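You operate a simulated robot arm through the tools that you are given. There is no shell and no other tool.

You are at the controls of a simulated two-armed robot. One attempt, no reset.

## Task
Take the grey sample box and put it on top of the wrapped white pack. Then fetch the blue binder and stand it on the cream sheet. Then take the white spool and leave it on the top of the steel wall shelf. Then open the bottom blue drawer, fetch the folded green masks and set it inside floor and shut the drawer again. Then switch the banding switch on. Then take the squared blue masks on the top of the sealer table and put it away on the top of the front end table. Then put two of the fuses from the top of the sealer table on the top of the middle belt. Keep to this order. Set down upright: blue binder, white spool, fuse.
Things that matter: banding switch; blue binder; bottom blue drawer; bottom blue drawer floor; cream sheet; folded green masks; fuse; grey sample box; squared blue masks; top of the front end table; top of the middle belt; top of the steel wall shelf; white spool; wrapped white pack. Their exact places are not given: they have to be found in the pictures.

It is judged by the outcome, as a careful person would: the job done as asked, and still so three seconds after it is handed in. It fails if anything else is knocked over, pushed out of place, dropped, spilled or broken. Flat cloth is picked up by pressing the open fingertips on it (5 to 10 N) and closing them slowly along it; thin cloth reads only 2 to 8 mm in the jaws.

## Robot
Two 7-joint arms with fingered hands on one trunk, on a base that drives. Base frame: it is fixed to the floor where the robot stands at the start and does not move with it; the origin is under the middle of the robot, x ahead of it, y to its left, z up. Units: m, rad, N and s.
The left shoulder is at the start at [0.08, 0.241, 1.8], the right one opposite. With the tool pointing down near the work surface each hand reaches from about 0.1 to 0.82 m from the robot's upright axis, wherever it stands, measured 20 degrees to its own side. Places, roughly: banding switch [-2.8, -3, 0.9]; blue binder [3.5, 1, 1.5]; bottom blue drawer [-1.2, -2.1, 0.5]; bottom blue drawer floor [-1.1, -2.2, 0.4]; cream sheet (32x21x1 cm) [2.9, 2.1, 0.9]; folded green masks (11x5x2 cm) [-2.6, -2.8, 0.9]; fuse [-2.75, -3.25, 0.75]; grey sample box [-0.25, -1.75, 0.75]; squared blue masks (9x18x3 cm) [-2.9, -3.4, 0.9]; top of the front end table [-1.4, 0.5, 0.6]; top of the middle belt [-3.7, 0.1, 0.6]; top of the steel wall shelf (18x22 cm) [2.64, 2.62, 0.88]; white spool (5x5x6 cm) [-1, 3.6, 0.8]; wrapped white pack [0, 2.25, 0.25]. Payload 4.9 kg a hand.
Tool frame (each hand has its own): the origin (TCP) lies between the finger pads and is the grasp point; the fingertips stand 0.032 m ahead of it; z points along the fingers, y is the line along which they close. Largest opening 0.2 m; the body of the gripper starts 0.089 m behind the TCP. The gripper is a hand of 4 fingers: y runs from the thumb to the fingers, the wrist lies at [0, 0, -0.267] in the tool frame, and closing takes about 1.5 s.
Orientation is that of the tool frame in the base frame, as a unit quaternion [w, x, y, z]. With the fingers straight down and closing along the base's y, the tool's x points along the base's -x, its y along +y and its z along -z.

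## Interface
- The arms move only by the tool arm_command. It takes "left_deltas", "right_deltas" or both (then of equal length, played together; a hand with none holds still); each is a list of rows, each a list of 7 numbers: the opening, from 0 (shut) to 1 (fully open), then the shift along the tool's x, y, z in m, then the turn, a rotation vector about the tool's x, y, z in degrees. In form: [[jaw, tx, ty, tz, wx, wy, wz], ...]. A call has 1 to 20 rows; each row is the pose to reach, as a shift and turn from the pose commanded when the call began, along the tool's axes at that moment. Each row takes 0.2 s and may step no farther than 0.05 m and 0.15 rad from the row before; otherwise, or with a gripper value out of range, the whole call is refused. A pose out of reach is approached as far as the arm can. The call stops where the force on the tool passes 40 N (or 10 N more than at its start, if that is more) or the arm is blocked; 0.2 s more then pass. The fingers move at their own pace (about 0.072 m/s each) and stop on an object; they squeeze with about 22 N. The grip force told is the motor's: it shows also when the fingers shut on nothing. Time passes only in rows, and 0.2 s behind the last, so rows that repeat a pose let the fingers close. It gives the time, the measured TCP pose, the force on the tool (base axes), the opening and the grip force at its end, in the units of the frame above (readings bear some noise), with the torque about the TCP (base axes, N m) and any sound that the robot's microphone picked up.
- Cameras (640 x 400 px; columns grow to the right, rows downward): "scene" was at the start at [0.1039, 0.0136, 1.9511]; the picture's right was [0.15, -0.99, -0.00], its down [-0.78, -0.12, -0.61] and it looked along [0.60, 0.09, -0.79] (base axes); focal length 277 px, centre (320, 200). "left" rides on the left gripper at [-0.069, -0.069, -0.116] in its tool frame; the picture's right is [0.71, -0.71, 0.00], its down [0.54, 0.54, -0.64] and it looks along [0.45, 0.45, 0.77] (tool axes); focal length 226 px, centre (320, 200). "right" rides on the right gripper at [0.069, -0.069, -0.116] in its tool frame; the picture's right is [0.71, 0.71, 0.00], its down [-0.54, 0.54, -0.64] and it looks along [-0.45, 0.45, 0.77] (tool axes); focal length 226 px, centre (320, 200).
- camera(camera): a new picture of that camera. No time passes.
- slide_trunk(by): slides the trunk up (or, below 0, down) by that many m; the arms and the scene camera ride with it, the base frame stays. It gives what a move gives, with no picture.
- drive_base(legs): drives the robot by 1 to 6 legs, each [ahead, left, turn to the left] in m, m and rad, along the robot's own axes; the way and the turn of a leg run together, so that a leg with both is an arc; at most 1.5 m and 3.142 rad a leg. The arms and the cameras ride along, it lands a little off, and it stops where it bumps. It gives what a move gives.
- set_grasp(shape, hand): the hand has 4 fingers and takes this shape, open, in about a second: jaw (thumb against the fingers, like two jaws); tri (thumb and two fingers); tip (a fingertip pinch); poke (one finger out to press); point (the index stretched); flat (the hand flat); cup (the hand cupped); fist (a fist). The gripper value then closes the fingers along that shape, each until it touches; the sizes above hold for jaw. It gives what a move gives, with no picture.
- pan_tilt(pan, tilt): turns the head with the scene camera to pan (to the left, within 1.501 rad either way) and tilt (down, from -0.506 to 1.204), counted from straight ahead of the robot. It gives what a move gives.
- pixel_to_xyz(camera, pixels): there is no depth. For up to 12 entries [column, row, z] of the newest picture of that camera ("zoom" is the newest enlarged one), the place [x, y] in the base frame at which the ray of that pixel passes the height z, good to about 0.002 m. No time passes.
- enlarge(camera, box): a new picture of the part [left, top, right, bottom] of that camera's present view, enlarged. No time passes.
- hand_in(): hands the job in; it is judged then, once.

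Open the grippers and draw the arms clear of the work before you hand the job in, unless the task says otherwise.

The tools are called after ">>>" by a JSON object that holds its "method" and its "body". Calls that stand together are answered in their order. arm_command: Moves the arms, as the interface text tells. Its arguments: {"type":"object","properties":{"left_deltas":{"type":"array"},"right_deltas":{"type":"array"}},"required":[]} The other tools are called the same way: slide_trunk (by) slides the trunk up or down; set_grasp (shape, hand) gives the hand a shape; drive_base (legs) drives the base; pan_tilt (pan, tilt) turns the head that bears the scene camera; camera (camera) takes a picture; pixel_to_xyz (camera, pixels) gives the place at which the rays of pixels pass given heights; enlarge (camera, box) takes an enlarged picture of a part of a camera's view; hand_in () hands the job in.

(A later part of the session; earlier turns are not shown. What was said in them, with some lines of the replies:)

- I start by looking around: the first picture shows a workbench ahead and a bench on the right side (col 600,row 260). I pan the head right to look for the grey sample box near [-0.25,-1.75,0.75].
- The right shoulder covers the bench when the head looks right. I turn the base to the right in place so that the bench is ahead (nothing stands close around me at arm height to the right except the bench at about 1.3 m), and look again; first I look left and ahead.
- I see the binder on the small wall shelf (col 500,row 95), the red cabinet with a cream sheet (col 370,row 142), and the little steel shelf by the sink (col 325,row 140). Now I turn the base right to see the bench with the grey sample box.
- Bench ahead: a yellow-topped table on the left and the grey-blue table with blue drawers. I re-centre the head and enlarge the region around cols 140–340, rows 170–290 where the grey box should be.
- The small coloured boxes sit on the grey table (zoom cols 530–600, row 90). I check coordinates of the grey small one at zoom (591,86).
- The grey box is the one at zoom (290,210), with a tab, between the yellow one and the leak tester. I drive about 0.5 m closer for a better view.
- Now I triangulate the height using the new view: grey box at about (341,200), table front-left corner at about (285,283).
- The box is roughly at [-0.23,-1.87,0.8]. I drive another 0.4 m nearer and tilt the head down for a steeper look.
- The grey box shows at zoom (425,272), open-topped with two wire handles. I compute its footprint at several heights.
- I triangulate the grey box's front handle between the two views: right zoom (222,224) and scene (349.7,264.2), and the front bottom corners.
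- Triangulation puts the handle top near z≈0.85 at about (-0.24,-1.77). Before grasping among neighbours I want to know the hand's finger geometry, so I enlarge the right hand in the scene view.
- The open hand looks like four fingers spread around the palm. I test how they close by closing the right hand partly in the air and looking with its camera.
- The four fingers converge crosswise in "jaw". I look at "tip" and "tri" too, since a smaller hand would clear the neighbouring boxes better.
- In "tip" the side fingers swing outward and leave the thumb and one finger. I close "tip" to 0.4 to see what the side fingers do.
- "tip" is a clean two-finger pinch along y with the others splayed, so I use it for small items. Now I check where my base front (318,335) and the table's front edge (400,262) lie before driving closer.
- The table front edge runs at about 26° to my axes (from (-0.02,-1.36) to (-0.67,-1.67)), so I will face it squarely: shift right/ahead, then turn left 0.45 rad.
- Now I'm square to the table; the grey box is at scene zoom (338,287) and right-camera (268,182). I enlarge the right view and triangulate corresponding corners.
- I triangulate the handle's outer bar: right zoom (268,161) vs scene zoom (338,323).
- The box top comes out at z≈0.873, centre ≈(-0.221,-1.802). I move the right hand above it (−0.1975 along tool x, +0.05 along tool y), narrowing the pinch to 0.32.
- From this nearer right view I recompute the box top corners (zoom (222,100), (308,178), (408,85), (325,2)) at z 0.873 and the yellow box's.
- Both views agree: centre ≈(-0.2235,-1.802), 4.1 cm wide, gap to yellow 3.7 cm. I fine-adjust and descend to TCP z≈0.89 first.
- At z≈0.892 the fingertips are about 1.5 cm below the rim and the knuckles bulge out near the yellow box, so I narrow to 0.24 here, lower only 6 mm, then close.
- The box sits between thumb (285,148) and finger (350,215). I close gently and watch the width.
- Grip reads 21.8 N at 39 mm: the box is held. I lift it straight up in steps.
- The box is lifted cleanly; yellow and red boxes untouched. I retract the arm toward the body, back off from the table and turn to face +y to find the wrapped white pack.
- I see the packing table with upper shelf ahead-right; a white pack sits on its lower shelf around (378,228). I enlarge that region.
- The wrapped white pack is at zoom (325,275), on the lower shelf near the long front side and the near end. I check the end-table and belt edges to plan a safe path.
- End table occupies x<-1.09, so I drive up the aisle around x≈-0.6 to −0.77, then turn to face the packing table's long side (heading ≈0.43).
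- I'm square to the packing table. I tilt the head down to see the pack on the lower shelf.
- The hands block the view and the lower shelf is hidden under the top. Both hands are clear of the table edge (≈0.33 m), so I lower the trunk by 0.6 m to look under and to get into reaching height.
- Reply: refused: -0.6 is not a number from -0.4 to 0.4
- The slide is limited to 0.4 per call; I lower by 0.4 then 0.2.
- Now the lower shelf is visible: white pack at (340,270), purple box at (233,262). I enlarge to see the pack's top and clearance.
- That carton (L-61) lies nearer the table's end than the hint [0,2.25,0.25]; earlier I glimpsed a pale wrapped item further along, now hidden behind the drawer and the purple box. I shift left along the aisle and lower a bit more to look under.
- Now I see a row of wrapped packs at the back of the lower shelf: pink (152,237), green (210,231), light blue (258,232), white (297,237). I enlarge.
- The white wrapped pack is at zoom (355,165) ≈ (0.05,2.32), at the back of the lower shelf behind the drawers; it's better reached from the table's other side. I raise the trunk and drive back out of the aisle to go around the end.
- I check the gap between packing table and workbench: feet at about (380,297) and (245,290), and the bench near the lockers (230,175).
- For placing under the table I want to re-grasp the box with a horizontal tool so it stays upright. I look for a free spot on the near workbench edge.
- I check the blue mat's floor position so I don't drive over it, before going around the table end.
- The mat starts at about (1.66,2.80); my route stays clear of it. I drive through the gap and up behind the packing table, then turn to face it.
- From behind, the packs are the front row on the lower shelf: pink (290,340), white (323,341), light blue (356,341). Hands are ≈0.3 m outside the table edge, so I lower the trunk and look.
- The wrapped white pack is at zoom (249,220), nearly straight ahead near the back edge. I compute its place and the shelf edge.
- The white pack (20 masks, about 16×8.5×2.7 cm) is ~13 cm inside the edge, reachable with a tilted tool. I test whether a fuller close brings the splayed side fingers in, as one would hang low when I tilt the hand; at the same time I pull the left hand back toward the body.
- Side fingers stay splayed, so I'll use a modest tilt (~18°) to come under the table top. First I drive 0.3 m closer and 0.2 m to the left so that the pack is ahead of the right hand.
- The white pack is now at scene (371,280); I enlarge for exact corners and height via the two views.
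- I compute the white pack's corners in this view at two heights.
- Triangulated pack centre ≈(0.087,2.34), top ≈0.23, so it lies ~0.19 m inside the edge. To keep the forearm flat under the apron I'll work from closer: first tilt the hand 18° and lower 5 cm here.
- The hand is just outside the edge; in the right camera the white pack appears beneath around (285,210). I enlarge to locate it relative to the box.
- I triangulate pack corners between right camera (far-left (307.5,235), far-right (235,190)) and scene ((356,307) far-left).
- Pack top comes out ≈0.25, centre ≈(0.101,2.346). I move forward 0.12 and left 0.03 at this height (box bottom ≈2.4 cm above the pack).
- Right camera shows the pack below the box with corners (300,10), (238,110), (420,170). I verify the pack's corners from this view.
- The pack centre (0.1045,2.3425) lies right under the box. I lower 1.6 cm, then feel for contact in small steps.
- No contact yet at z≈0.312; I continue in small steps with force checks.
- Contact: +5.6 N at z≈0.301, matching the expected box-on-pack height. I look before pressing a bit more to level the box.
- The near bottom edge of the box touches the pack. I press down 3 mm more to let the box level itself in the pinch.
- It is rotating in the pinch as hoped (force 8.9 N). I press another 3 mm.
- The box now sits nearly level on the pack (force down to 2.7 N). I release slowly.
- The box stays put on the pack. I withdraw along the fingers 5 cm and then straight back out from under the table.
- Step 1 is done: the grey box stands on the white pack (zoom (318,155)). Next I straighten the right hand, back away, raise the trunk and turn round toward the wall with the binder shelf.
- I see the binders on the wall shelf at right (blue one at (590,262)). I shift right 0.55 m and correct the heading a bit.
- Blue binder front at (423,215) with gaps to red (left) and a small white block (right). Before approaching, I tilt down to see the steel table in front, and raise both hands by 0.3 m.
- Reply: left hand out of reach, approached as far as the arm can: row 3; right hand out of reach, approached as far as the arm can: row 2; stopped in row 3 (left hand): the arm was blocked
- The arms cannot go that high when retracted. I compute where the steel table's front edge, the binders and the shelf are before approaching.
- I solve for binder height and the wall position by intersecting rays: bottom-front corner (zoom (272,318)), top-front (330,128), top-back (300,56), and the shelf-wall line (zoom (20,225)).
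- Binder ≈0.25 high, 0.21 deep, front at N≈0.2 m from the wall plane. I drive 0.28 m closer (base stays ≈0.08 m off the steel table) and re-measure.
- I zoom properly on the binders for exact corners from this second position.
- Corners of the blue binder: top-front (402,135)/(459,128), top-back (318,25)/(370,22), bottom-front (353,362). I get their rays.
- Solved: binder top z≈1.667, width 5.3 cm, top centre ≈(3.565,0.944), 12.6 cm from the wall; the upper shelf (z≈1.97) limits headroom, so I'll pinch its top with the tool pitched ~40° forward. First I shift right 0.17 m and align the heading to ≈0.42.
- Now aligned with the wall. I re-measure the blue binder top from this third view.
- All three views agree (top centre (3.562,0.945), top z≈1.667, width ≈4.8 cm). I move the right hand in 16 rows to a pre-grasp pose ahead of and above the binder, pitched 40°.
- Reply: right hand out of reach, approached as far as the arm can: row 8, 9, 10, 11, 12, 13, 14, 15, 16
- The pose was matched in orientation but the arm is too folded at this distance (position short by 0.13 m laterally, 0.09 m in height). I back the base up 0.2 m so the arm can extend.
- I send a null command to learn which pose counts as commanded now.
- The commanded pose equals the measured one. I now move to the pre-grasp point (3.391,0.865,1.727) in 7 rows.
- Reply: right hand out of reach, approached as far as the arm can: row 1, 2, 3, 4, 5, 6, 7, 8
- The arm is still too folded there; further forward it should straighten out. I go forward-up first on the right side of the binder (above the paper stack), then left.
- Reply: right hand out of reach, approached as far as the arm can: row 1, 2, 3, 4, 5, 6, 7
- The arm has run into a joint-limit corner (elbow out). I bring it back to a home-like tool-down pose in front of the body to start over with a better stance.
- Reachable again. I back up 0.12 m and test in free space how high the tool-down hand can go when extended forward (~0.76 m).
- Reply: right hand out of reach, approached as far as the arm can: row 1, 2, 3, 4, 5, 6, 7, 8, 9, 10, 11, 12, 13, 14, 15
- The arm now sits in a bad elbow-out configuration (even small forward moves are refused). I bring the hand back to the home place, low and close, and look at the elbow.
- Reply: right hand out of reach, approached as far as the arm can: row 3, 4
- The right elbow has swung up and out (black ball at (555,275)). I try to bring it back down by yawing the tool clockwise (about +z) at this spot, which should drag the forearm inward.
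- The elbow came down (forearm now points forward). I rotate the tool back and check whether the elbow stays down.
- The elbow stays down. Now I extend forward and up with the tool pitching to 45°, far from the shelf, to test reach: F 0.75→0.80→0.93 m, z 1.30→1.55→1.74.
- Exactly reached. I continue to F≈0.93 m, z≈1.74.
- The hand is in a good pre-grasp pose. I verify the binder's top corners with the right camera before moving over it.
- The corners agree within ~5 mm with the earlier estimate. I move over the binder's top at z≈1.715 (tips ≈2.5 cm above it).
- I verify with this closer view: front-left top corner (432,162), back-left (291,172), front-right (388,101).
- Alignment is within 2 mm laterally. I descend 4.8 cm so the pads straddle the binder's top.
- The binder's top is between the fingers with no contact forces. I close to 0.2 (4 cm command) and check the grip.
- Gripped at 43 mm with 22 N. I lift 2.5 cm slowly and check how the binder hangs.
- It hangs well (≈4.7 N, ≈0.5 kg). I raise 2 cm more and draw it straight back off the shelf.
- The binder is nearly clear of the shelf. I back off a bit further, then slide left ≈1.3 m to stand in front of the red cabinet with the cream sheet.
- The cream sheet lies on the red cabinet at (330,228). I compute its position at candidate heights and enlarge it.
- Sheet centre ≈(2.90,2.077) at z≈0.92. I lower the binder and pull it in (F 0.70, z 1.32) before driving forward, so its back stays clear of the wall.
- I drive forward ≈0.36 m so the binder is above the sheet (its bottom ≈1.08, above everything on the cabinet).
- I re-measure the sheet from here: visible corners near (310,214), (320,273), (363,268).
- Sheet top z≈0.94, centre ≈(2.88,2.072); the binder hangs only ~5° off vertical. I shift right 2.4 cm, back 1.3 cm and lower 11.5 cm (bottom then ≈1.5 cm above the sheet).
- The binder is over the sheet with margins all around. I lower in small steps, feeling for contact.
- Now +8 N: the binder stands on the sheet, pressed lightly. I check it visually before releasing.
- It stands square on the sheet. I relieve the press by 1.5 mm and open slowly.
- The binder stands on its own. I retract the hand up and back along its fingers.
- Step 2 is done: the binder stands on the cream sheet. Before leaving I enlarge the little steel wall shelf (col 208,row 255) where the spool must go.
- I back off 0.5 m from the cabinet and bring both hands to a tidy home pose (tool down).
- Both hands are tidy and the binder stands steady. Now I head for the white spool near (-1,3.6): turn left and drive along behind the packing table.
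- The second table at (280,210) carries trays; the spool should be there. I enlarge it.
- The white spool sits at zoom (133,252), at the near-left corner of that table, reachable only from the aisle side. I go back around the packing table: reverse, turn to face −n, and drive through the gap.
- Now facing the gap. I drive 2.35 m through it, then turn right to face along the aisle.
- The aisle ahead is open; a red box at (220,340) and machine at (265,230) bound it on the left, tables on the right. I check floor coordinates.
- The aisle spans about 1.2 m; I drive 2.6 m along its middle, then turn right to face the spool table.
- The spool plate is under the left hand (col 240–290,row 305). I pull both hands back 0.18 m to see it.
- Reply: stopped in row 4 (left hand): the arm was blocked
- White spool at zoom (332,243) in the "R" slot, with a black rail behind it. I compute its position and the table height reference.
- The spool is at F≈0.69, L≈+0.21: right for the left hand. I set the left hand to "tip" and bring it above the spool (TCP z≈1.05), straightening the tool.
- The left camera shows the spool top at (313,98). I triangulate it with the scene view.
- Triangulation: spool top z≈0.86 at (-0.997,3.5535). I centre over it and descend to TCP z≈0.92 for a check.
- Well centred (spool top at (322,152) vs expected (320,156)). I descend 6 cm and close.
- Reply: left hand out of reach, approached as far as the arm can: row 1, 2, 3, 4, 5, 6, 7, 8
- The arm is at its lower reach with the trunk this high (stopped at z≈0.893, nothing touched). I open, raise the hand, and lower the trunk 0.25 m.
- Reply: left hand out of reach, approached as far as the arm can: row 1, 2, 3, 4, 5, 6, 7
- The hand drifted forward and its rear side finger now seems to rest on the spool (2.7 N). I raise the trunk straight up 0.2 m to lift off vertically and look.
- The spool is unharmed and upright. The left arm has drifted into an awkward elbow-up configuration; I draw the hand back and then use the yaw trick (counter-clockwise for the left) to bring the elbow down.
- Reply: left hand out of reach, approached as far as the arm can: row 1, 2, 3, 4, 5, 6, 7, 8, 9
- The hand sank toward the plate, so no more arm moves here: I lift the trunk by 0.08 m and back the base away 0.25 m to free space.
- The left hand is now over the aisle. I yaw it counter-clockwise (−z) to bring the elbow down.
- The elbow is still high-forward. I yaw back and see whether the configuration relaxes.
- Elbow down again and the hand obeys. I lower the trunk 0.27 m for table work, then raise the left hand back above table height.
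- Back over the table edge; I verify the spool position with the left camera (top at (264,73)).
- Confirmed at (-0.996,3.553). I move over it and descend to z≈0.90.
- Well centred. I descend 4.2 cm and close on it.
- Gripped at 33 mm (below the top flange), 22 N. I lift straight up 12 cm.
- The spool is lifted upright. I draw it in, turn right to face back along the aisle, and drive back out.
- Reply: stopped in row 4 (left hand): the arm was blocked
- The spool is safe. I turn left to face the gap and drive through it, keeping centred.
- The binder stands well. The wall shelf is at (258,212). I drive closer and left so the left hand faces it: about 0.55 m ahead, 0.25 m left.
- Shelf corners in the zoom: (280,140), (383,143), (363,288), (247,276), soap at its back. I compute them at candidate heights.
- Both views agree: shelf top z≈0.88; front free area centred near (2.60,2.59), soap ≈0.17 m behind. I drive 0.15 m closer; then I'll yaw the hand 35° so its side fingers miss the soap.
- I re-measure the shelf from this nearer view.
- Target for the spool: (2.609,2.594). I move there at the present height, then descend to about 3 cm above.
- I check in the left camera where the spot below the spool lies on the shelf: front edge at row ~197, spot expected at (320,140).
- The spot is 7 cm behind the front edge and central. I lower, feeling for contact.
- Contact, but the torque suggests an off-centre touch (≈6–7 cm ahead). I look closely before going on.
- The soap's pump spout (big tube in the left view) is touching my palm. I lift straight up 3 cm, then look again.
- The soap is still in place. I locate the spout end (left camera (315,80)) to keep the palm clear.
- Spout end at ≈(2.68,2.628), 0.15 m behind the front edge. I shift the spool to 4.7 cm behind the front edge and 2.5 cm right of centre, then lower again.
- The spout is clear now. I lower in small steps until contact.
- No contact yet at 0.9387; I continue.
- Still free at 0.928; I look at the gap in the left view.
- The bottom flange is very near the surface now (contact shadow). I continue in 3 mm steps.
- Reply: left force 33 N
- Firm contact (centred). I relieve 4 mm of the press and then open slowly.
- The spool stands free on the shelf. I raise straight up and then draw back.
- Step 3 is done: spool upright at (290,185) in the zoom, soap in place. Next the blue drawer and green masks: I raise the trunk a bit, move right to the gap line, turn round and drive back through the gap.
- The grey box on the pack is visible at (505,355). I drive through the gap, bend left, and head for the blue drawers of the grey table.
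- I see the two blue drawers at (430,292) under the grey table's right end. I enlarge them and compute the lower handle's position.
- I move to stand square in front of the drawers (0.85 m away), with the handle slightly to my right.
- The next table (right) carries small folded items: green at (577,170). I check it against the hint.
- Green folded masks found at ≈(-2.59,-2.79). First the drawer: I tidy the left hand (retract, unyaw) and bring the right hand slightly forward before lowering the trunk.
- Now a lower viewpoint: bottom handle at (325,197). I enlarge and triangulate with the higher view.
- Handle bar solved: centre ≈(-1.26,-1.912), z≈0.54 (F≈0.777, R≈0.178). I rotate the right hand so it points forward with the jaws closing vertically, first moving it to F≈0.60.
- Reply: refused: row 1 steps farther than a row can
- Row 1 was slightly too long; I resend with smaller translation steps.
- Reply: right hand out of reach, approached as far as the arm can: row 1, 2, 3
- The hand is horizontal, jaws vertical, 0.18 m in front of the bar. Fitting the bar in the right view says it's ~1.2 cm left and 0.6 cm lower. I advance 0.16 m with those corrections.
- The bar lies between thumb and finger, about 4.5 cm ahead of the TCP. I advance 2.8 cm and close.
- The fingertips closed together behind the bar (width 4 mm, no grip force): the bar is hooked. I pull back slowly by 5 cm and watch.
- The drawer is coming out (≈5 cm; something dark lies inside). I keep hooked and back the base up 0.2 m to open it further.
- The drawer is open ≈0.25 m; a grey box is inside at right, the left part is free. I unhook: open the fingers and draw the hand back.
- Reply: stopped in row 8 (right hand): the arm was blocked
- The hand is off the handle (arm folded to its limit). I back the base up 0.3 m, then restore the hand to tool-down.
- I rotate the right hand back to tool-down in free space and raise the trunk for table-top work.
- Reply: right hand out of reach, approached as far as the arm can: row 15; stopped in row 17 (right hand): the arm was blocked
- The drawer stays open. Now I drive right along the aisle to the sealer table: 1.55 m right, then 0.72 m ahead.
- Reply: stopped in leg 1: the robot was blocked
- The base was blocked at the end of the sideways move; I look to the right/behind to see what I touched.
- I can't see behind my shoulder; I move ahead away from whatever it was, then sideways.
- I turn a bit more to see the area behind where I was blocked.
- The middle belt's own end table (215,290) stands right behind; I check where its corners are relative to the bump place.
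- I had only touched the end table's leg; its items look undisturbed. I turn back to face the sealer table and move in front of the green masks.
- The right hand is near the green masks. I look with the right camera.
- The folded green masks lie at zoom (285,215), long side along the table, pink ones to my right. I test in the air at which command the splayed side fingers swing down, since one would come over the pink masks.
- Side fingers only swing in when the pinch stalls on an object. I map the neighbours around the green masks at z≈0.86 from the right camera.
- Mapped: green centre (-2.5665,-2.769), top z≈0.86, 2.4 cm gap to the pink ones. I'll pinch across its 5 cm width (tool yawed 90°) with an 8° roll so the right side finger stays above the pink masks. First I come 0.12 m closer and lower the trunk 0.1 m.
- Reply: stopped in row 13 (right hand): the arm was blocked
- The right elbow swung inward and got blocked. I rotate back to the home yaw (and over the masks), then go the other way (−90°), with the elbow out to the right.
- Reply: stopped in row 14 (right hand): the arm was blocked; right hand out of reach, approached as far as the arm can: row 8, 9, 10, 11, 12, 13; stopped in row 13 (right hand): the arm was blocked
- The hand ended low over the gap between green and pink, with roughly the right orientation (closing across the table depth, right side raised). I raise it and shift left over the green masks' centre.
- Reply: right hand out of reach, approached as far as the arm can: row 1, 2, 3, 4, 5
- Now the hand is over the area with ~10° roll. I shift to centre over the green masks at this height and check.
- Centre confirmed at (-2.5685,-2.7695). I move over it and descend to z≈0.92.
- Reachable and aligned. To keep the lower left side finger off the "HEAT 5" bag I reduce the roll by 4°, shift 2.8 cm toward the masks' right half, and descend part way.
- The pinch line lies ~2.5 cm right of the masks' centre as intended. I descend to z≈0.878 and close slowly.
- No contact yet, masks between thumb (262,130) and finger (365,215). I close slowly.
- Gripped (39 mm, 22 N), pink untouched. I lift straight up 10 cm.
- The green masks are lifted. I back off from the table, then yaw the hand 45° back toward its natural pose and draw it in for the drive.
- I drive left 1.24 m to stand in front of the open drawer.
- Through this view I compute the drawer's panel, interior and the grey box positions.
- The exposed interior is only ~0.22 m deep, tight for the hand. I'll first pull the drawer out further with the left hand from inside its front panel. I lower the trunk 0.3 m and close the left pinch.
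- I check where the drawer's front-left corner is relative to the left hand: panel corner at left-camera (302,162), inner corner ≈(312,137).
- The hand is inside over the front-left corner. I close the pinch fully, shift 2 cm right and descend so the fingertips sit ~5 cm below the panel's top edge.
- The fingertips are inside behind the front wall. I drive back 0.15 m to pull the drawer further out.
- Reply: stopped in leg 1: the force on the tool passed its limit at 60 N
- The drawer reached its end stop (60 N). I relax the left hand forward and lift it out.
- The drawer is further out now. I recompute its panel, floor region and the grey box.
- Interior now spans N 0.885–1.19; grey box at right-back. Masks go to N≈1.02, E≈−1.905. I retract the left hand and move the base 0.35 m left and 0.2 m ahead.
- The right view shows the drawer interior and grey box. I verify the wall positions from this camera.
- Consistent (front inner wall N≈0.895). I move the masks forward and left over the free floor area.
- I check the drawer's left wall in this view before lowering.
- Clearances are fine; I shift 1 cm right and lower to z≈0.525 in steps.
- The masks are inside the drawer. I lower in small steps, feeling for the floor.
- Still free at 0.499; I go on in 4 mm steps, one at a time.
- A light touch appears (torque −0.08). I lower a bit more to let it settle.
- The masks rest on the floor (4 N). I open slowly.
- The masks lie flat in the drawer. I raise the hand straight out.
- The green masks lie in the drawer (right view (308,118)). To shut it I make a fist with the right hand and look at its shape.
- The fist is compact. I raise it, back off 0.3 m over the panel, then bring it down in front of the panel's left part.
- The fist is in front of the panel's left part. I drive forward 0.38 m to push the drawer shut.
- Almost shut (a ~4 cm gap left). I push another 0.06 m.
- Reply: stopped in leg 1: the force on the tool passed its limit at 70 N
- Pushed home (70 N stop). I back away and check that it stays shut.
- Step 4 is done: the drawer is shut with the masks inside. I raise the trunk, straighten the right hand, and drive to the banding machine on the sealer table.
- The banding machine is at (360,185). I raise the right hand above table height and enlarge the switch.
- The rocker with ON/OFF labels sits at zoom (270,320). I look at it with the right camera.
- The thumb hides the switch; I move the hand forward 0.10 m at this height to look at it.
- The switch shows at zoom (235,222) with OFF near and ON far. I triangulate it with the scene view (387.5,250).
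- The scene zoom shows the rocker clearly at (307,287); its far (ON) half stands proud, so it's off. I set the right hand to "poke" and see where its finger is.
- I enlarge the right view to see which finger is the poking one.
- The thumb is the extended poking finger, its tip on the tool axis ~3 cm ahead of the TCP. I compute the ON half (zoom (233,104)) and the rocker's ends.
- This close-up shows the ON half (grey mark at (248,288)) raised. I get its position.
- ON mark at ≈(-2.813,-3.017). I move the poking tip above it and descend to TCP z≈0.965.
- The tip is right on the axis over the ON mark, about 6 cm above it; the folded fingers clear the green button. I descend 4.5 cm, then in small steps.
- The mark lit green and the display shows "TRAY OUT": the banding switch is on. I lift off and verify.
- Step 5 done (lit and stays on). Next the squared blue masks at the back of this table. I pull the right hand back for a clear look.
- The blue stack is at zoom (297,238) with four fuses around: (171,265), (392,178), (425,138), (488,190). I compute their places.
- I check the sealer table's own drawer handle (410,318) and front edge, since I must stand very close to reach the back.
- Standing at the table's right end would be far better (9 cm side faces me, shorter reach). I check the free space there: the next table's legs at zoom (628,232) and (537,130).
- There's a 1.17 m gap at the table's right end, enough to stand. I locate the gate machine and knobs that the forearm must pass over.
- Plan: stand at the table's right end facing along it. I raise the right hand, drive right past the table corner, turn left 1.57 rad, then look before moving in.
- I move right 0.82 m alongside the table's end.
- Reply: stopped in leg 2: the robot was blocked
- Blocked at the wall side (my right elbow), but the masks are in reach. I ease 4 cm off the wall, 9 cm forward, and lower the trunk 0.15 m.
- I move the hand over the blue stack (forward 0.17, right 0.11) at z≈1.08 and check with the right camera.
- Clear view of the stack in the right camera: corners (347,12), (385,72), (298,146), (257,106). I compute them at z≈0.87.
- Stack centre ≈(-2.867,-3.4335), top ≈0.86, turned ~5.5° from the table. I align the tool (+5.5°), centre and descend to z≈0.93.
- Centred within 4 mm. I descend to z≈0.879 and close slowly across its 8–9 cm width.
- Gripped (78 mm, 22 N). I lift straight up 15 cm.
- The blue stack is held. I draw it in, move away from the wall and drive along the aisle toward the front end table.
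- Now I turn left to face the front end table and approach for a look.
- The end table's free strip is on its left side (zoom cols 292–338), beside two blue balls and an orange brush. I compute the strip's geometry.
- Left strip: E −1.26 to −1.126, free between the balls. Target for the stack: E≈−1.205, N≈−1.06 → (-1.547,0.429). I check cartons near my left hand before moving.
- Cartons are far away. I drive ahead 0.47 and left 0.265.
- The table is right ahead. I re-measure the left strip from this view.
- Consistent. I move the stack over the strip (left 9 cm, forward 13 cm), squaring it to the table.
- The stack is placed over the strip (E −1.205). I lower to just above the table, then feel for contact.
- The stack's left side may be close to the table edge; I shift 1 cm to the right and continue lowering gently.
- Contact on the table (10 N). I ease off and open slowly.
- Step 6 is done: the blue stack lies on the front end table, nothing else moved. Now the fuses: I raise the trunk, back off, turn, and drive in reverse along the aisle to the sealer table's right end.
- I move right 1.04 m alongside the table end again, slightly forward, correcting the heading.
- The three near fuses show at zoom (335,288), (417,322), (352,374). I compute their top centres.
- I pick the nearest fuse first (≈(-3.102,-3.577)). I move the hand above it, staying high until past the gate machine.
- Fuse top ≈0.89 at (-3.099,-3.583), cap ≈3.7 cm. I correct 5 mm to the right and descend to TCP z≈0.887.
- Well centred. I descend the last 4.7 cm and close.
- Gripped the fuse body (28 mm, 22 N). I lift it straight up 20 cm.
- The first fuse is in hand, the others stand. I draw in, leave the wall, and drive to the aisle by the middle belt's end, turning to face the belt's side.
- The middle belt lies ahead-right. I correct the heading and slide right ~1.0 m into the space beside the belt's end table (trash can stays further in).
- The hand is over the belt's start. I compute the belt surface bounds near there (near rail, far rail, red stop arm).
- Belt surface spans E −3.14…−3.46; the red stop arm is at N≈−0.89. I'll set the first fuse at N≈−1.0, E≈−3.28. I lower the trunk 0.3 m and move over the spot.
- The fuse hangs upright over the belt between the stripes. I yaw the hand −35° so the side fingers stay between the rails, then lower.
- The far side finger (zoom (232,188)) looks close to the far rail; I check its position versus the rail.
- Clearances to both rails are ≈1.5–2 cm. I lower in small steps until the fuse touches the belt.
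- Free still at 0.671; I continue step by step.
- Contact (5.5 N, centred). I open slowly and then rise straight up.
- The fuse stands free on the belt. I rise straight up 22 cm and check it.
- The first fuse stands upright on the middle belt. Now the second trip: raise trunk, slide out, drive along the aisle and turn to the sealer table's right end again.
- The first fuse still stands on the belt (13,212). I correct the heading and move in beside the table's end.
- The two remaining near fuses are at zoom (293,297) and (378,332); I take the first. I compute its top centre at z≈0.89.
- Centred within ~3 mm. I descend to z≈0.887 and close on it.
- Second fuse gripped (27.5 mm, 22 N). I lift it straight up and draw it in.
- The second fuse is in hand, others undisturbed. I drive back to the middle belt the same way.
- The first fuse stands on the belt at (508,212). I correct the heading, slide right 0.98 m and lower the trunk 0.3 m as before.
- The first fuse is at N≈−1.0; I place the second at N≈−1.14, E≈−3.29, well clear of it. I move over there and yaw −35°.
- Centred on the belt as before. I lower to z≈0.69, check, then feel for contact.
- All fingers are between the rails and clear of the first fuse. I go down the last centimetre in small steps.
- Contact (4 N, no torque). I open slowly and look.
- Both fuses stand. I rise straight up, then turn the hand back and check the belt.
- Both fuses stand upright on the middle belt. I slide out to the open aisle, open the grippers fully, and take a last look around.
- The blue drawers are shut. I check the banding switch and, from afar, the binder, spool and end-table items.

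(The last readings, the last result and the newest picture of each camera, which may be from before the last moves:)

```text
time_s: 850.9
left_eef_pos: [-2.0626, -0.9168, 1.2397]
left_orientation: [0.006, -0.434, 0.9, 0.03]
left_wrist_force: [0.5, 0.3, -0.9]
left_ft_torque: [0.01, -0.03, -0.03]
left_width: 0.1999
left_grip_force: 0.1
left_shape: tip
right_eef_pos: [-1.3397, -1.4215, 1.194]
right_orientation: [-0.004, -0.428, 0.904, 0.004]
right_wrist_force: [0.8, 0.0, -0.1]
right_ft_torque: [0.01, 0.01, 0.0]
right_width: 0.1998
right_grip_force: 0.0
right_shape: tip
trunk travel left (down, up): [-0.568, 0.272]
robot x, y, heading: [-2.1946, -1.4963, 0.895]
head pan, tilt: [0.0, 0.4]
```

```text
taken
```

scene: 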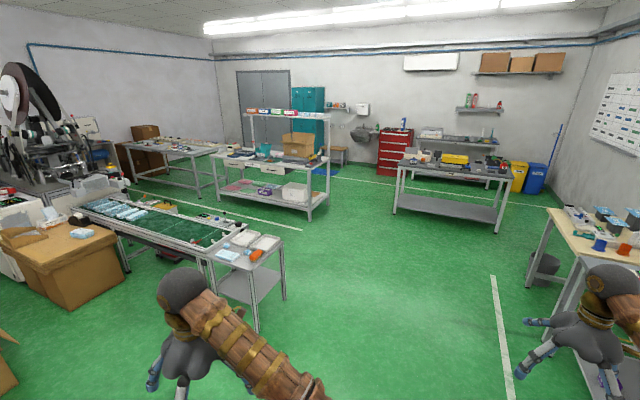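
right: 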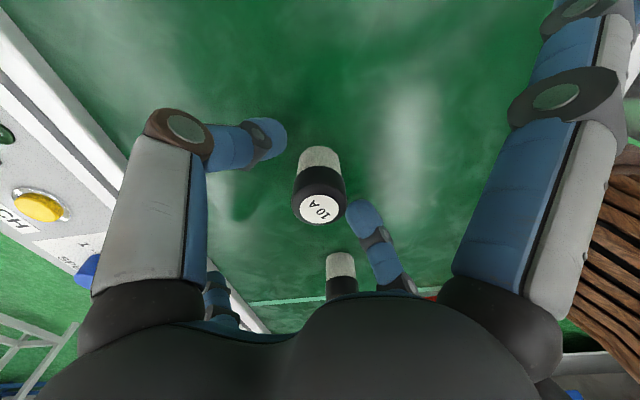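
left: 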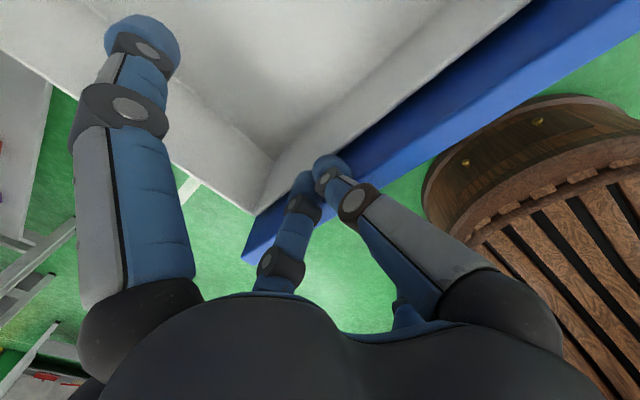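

I zoom on the far wall to confirm the binder and spool.

>>> {"method": "enlarge", "body": {"camera": "scene", "box": [340, 90, 440, 160]}}

>>> {"method": "enlarge", "body": {"camera": "scene", "box": [200, 210, 300, 290]}}

```text
5.71 times, centred on (390, 125) of scene
```

zoom: 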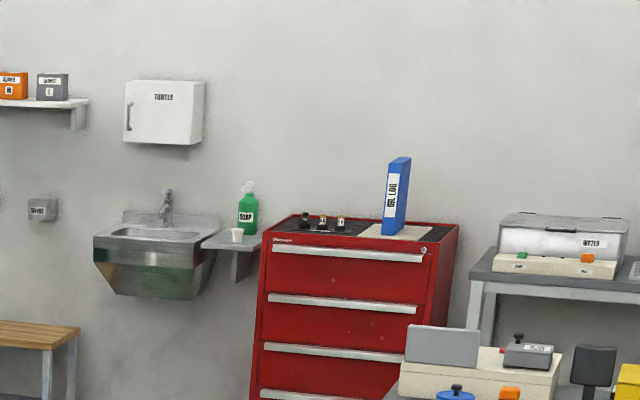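

```text
5.00 times, centred on (250, 250) of scene
```

zoom: 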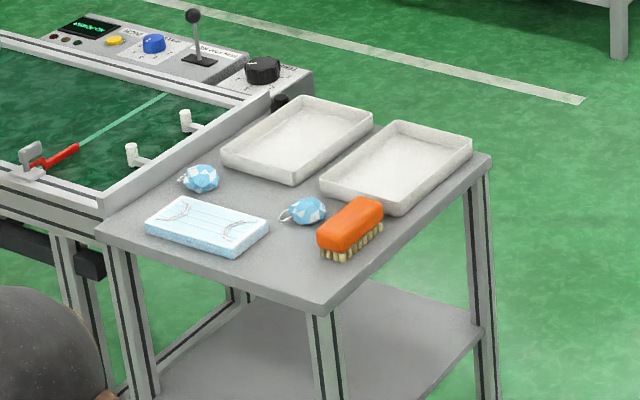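

The binder stands on the sheet, the spool on the wall shelf, and the blue stack on the front end table. The drawer is shut, and both fuses stood on the middle belt when last seen. The grippers are open and the arms clear, so I hand the job in.

>>> {"method": "hand_in", "body": {}}

```text
The job is handed in.
```

I've done all seven steps in the order you gave and handed the job in. The result hasn't come back yet.

| Step | Where it ended up |
|---|---|
| Grey sample box | Upright on the wrapped white pack, on the packing table's lower shelf |
| Blue binder | Standing on the cream sheet |
| White spool | Upright on the steel wall shelf |
| Folded green masks | Inside the bottom blue drawer, which is shut again |
| Banding switch | On: it lit green and the display came up |
| Squared blue masks | On the left side of the front end table |
| Two fuses | Both upright on the middle belt |

I looked again at the end and saw the binder, spool, blue masks and drawer still in place. I last saw the switch lit and the fuses and grey box standing earlier in the job, not in that final look.

A few contacts along the way, none of which moved anything that I could see:
- **Soap:** the left hand touched the pump spout while placing the spool. I lifted off and put the spool down further away.
- **Spool:** a side finger rested lightly on it before I had gripped it. It stayed upright.
- **Driving:** the robot stopped against the middle belt's end table once. Later it stopped near the wall by the sealer table, most likely at the right elbow.

The grippers are open and the arms are clear of the work.
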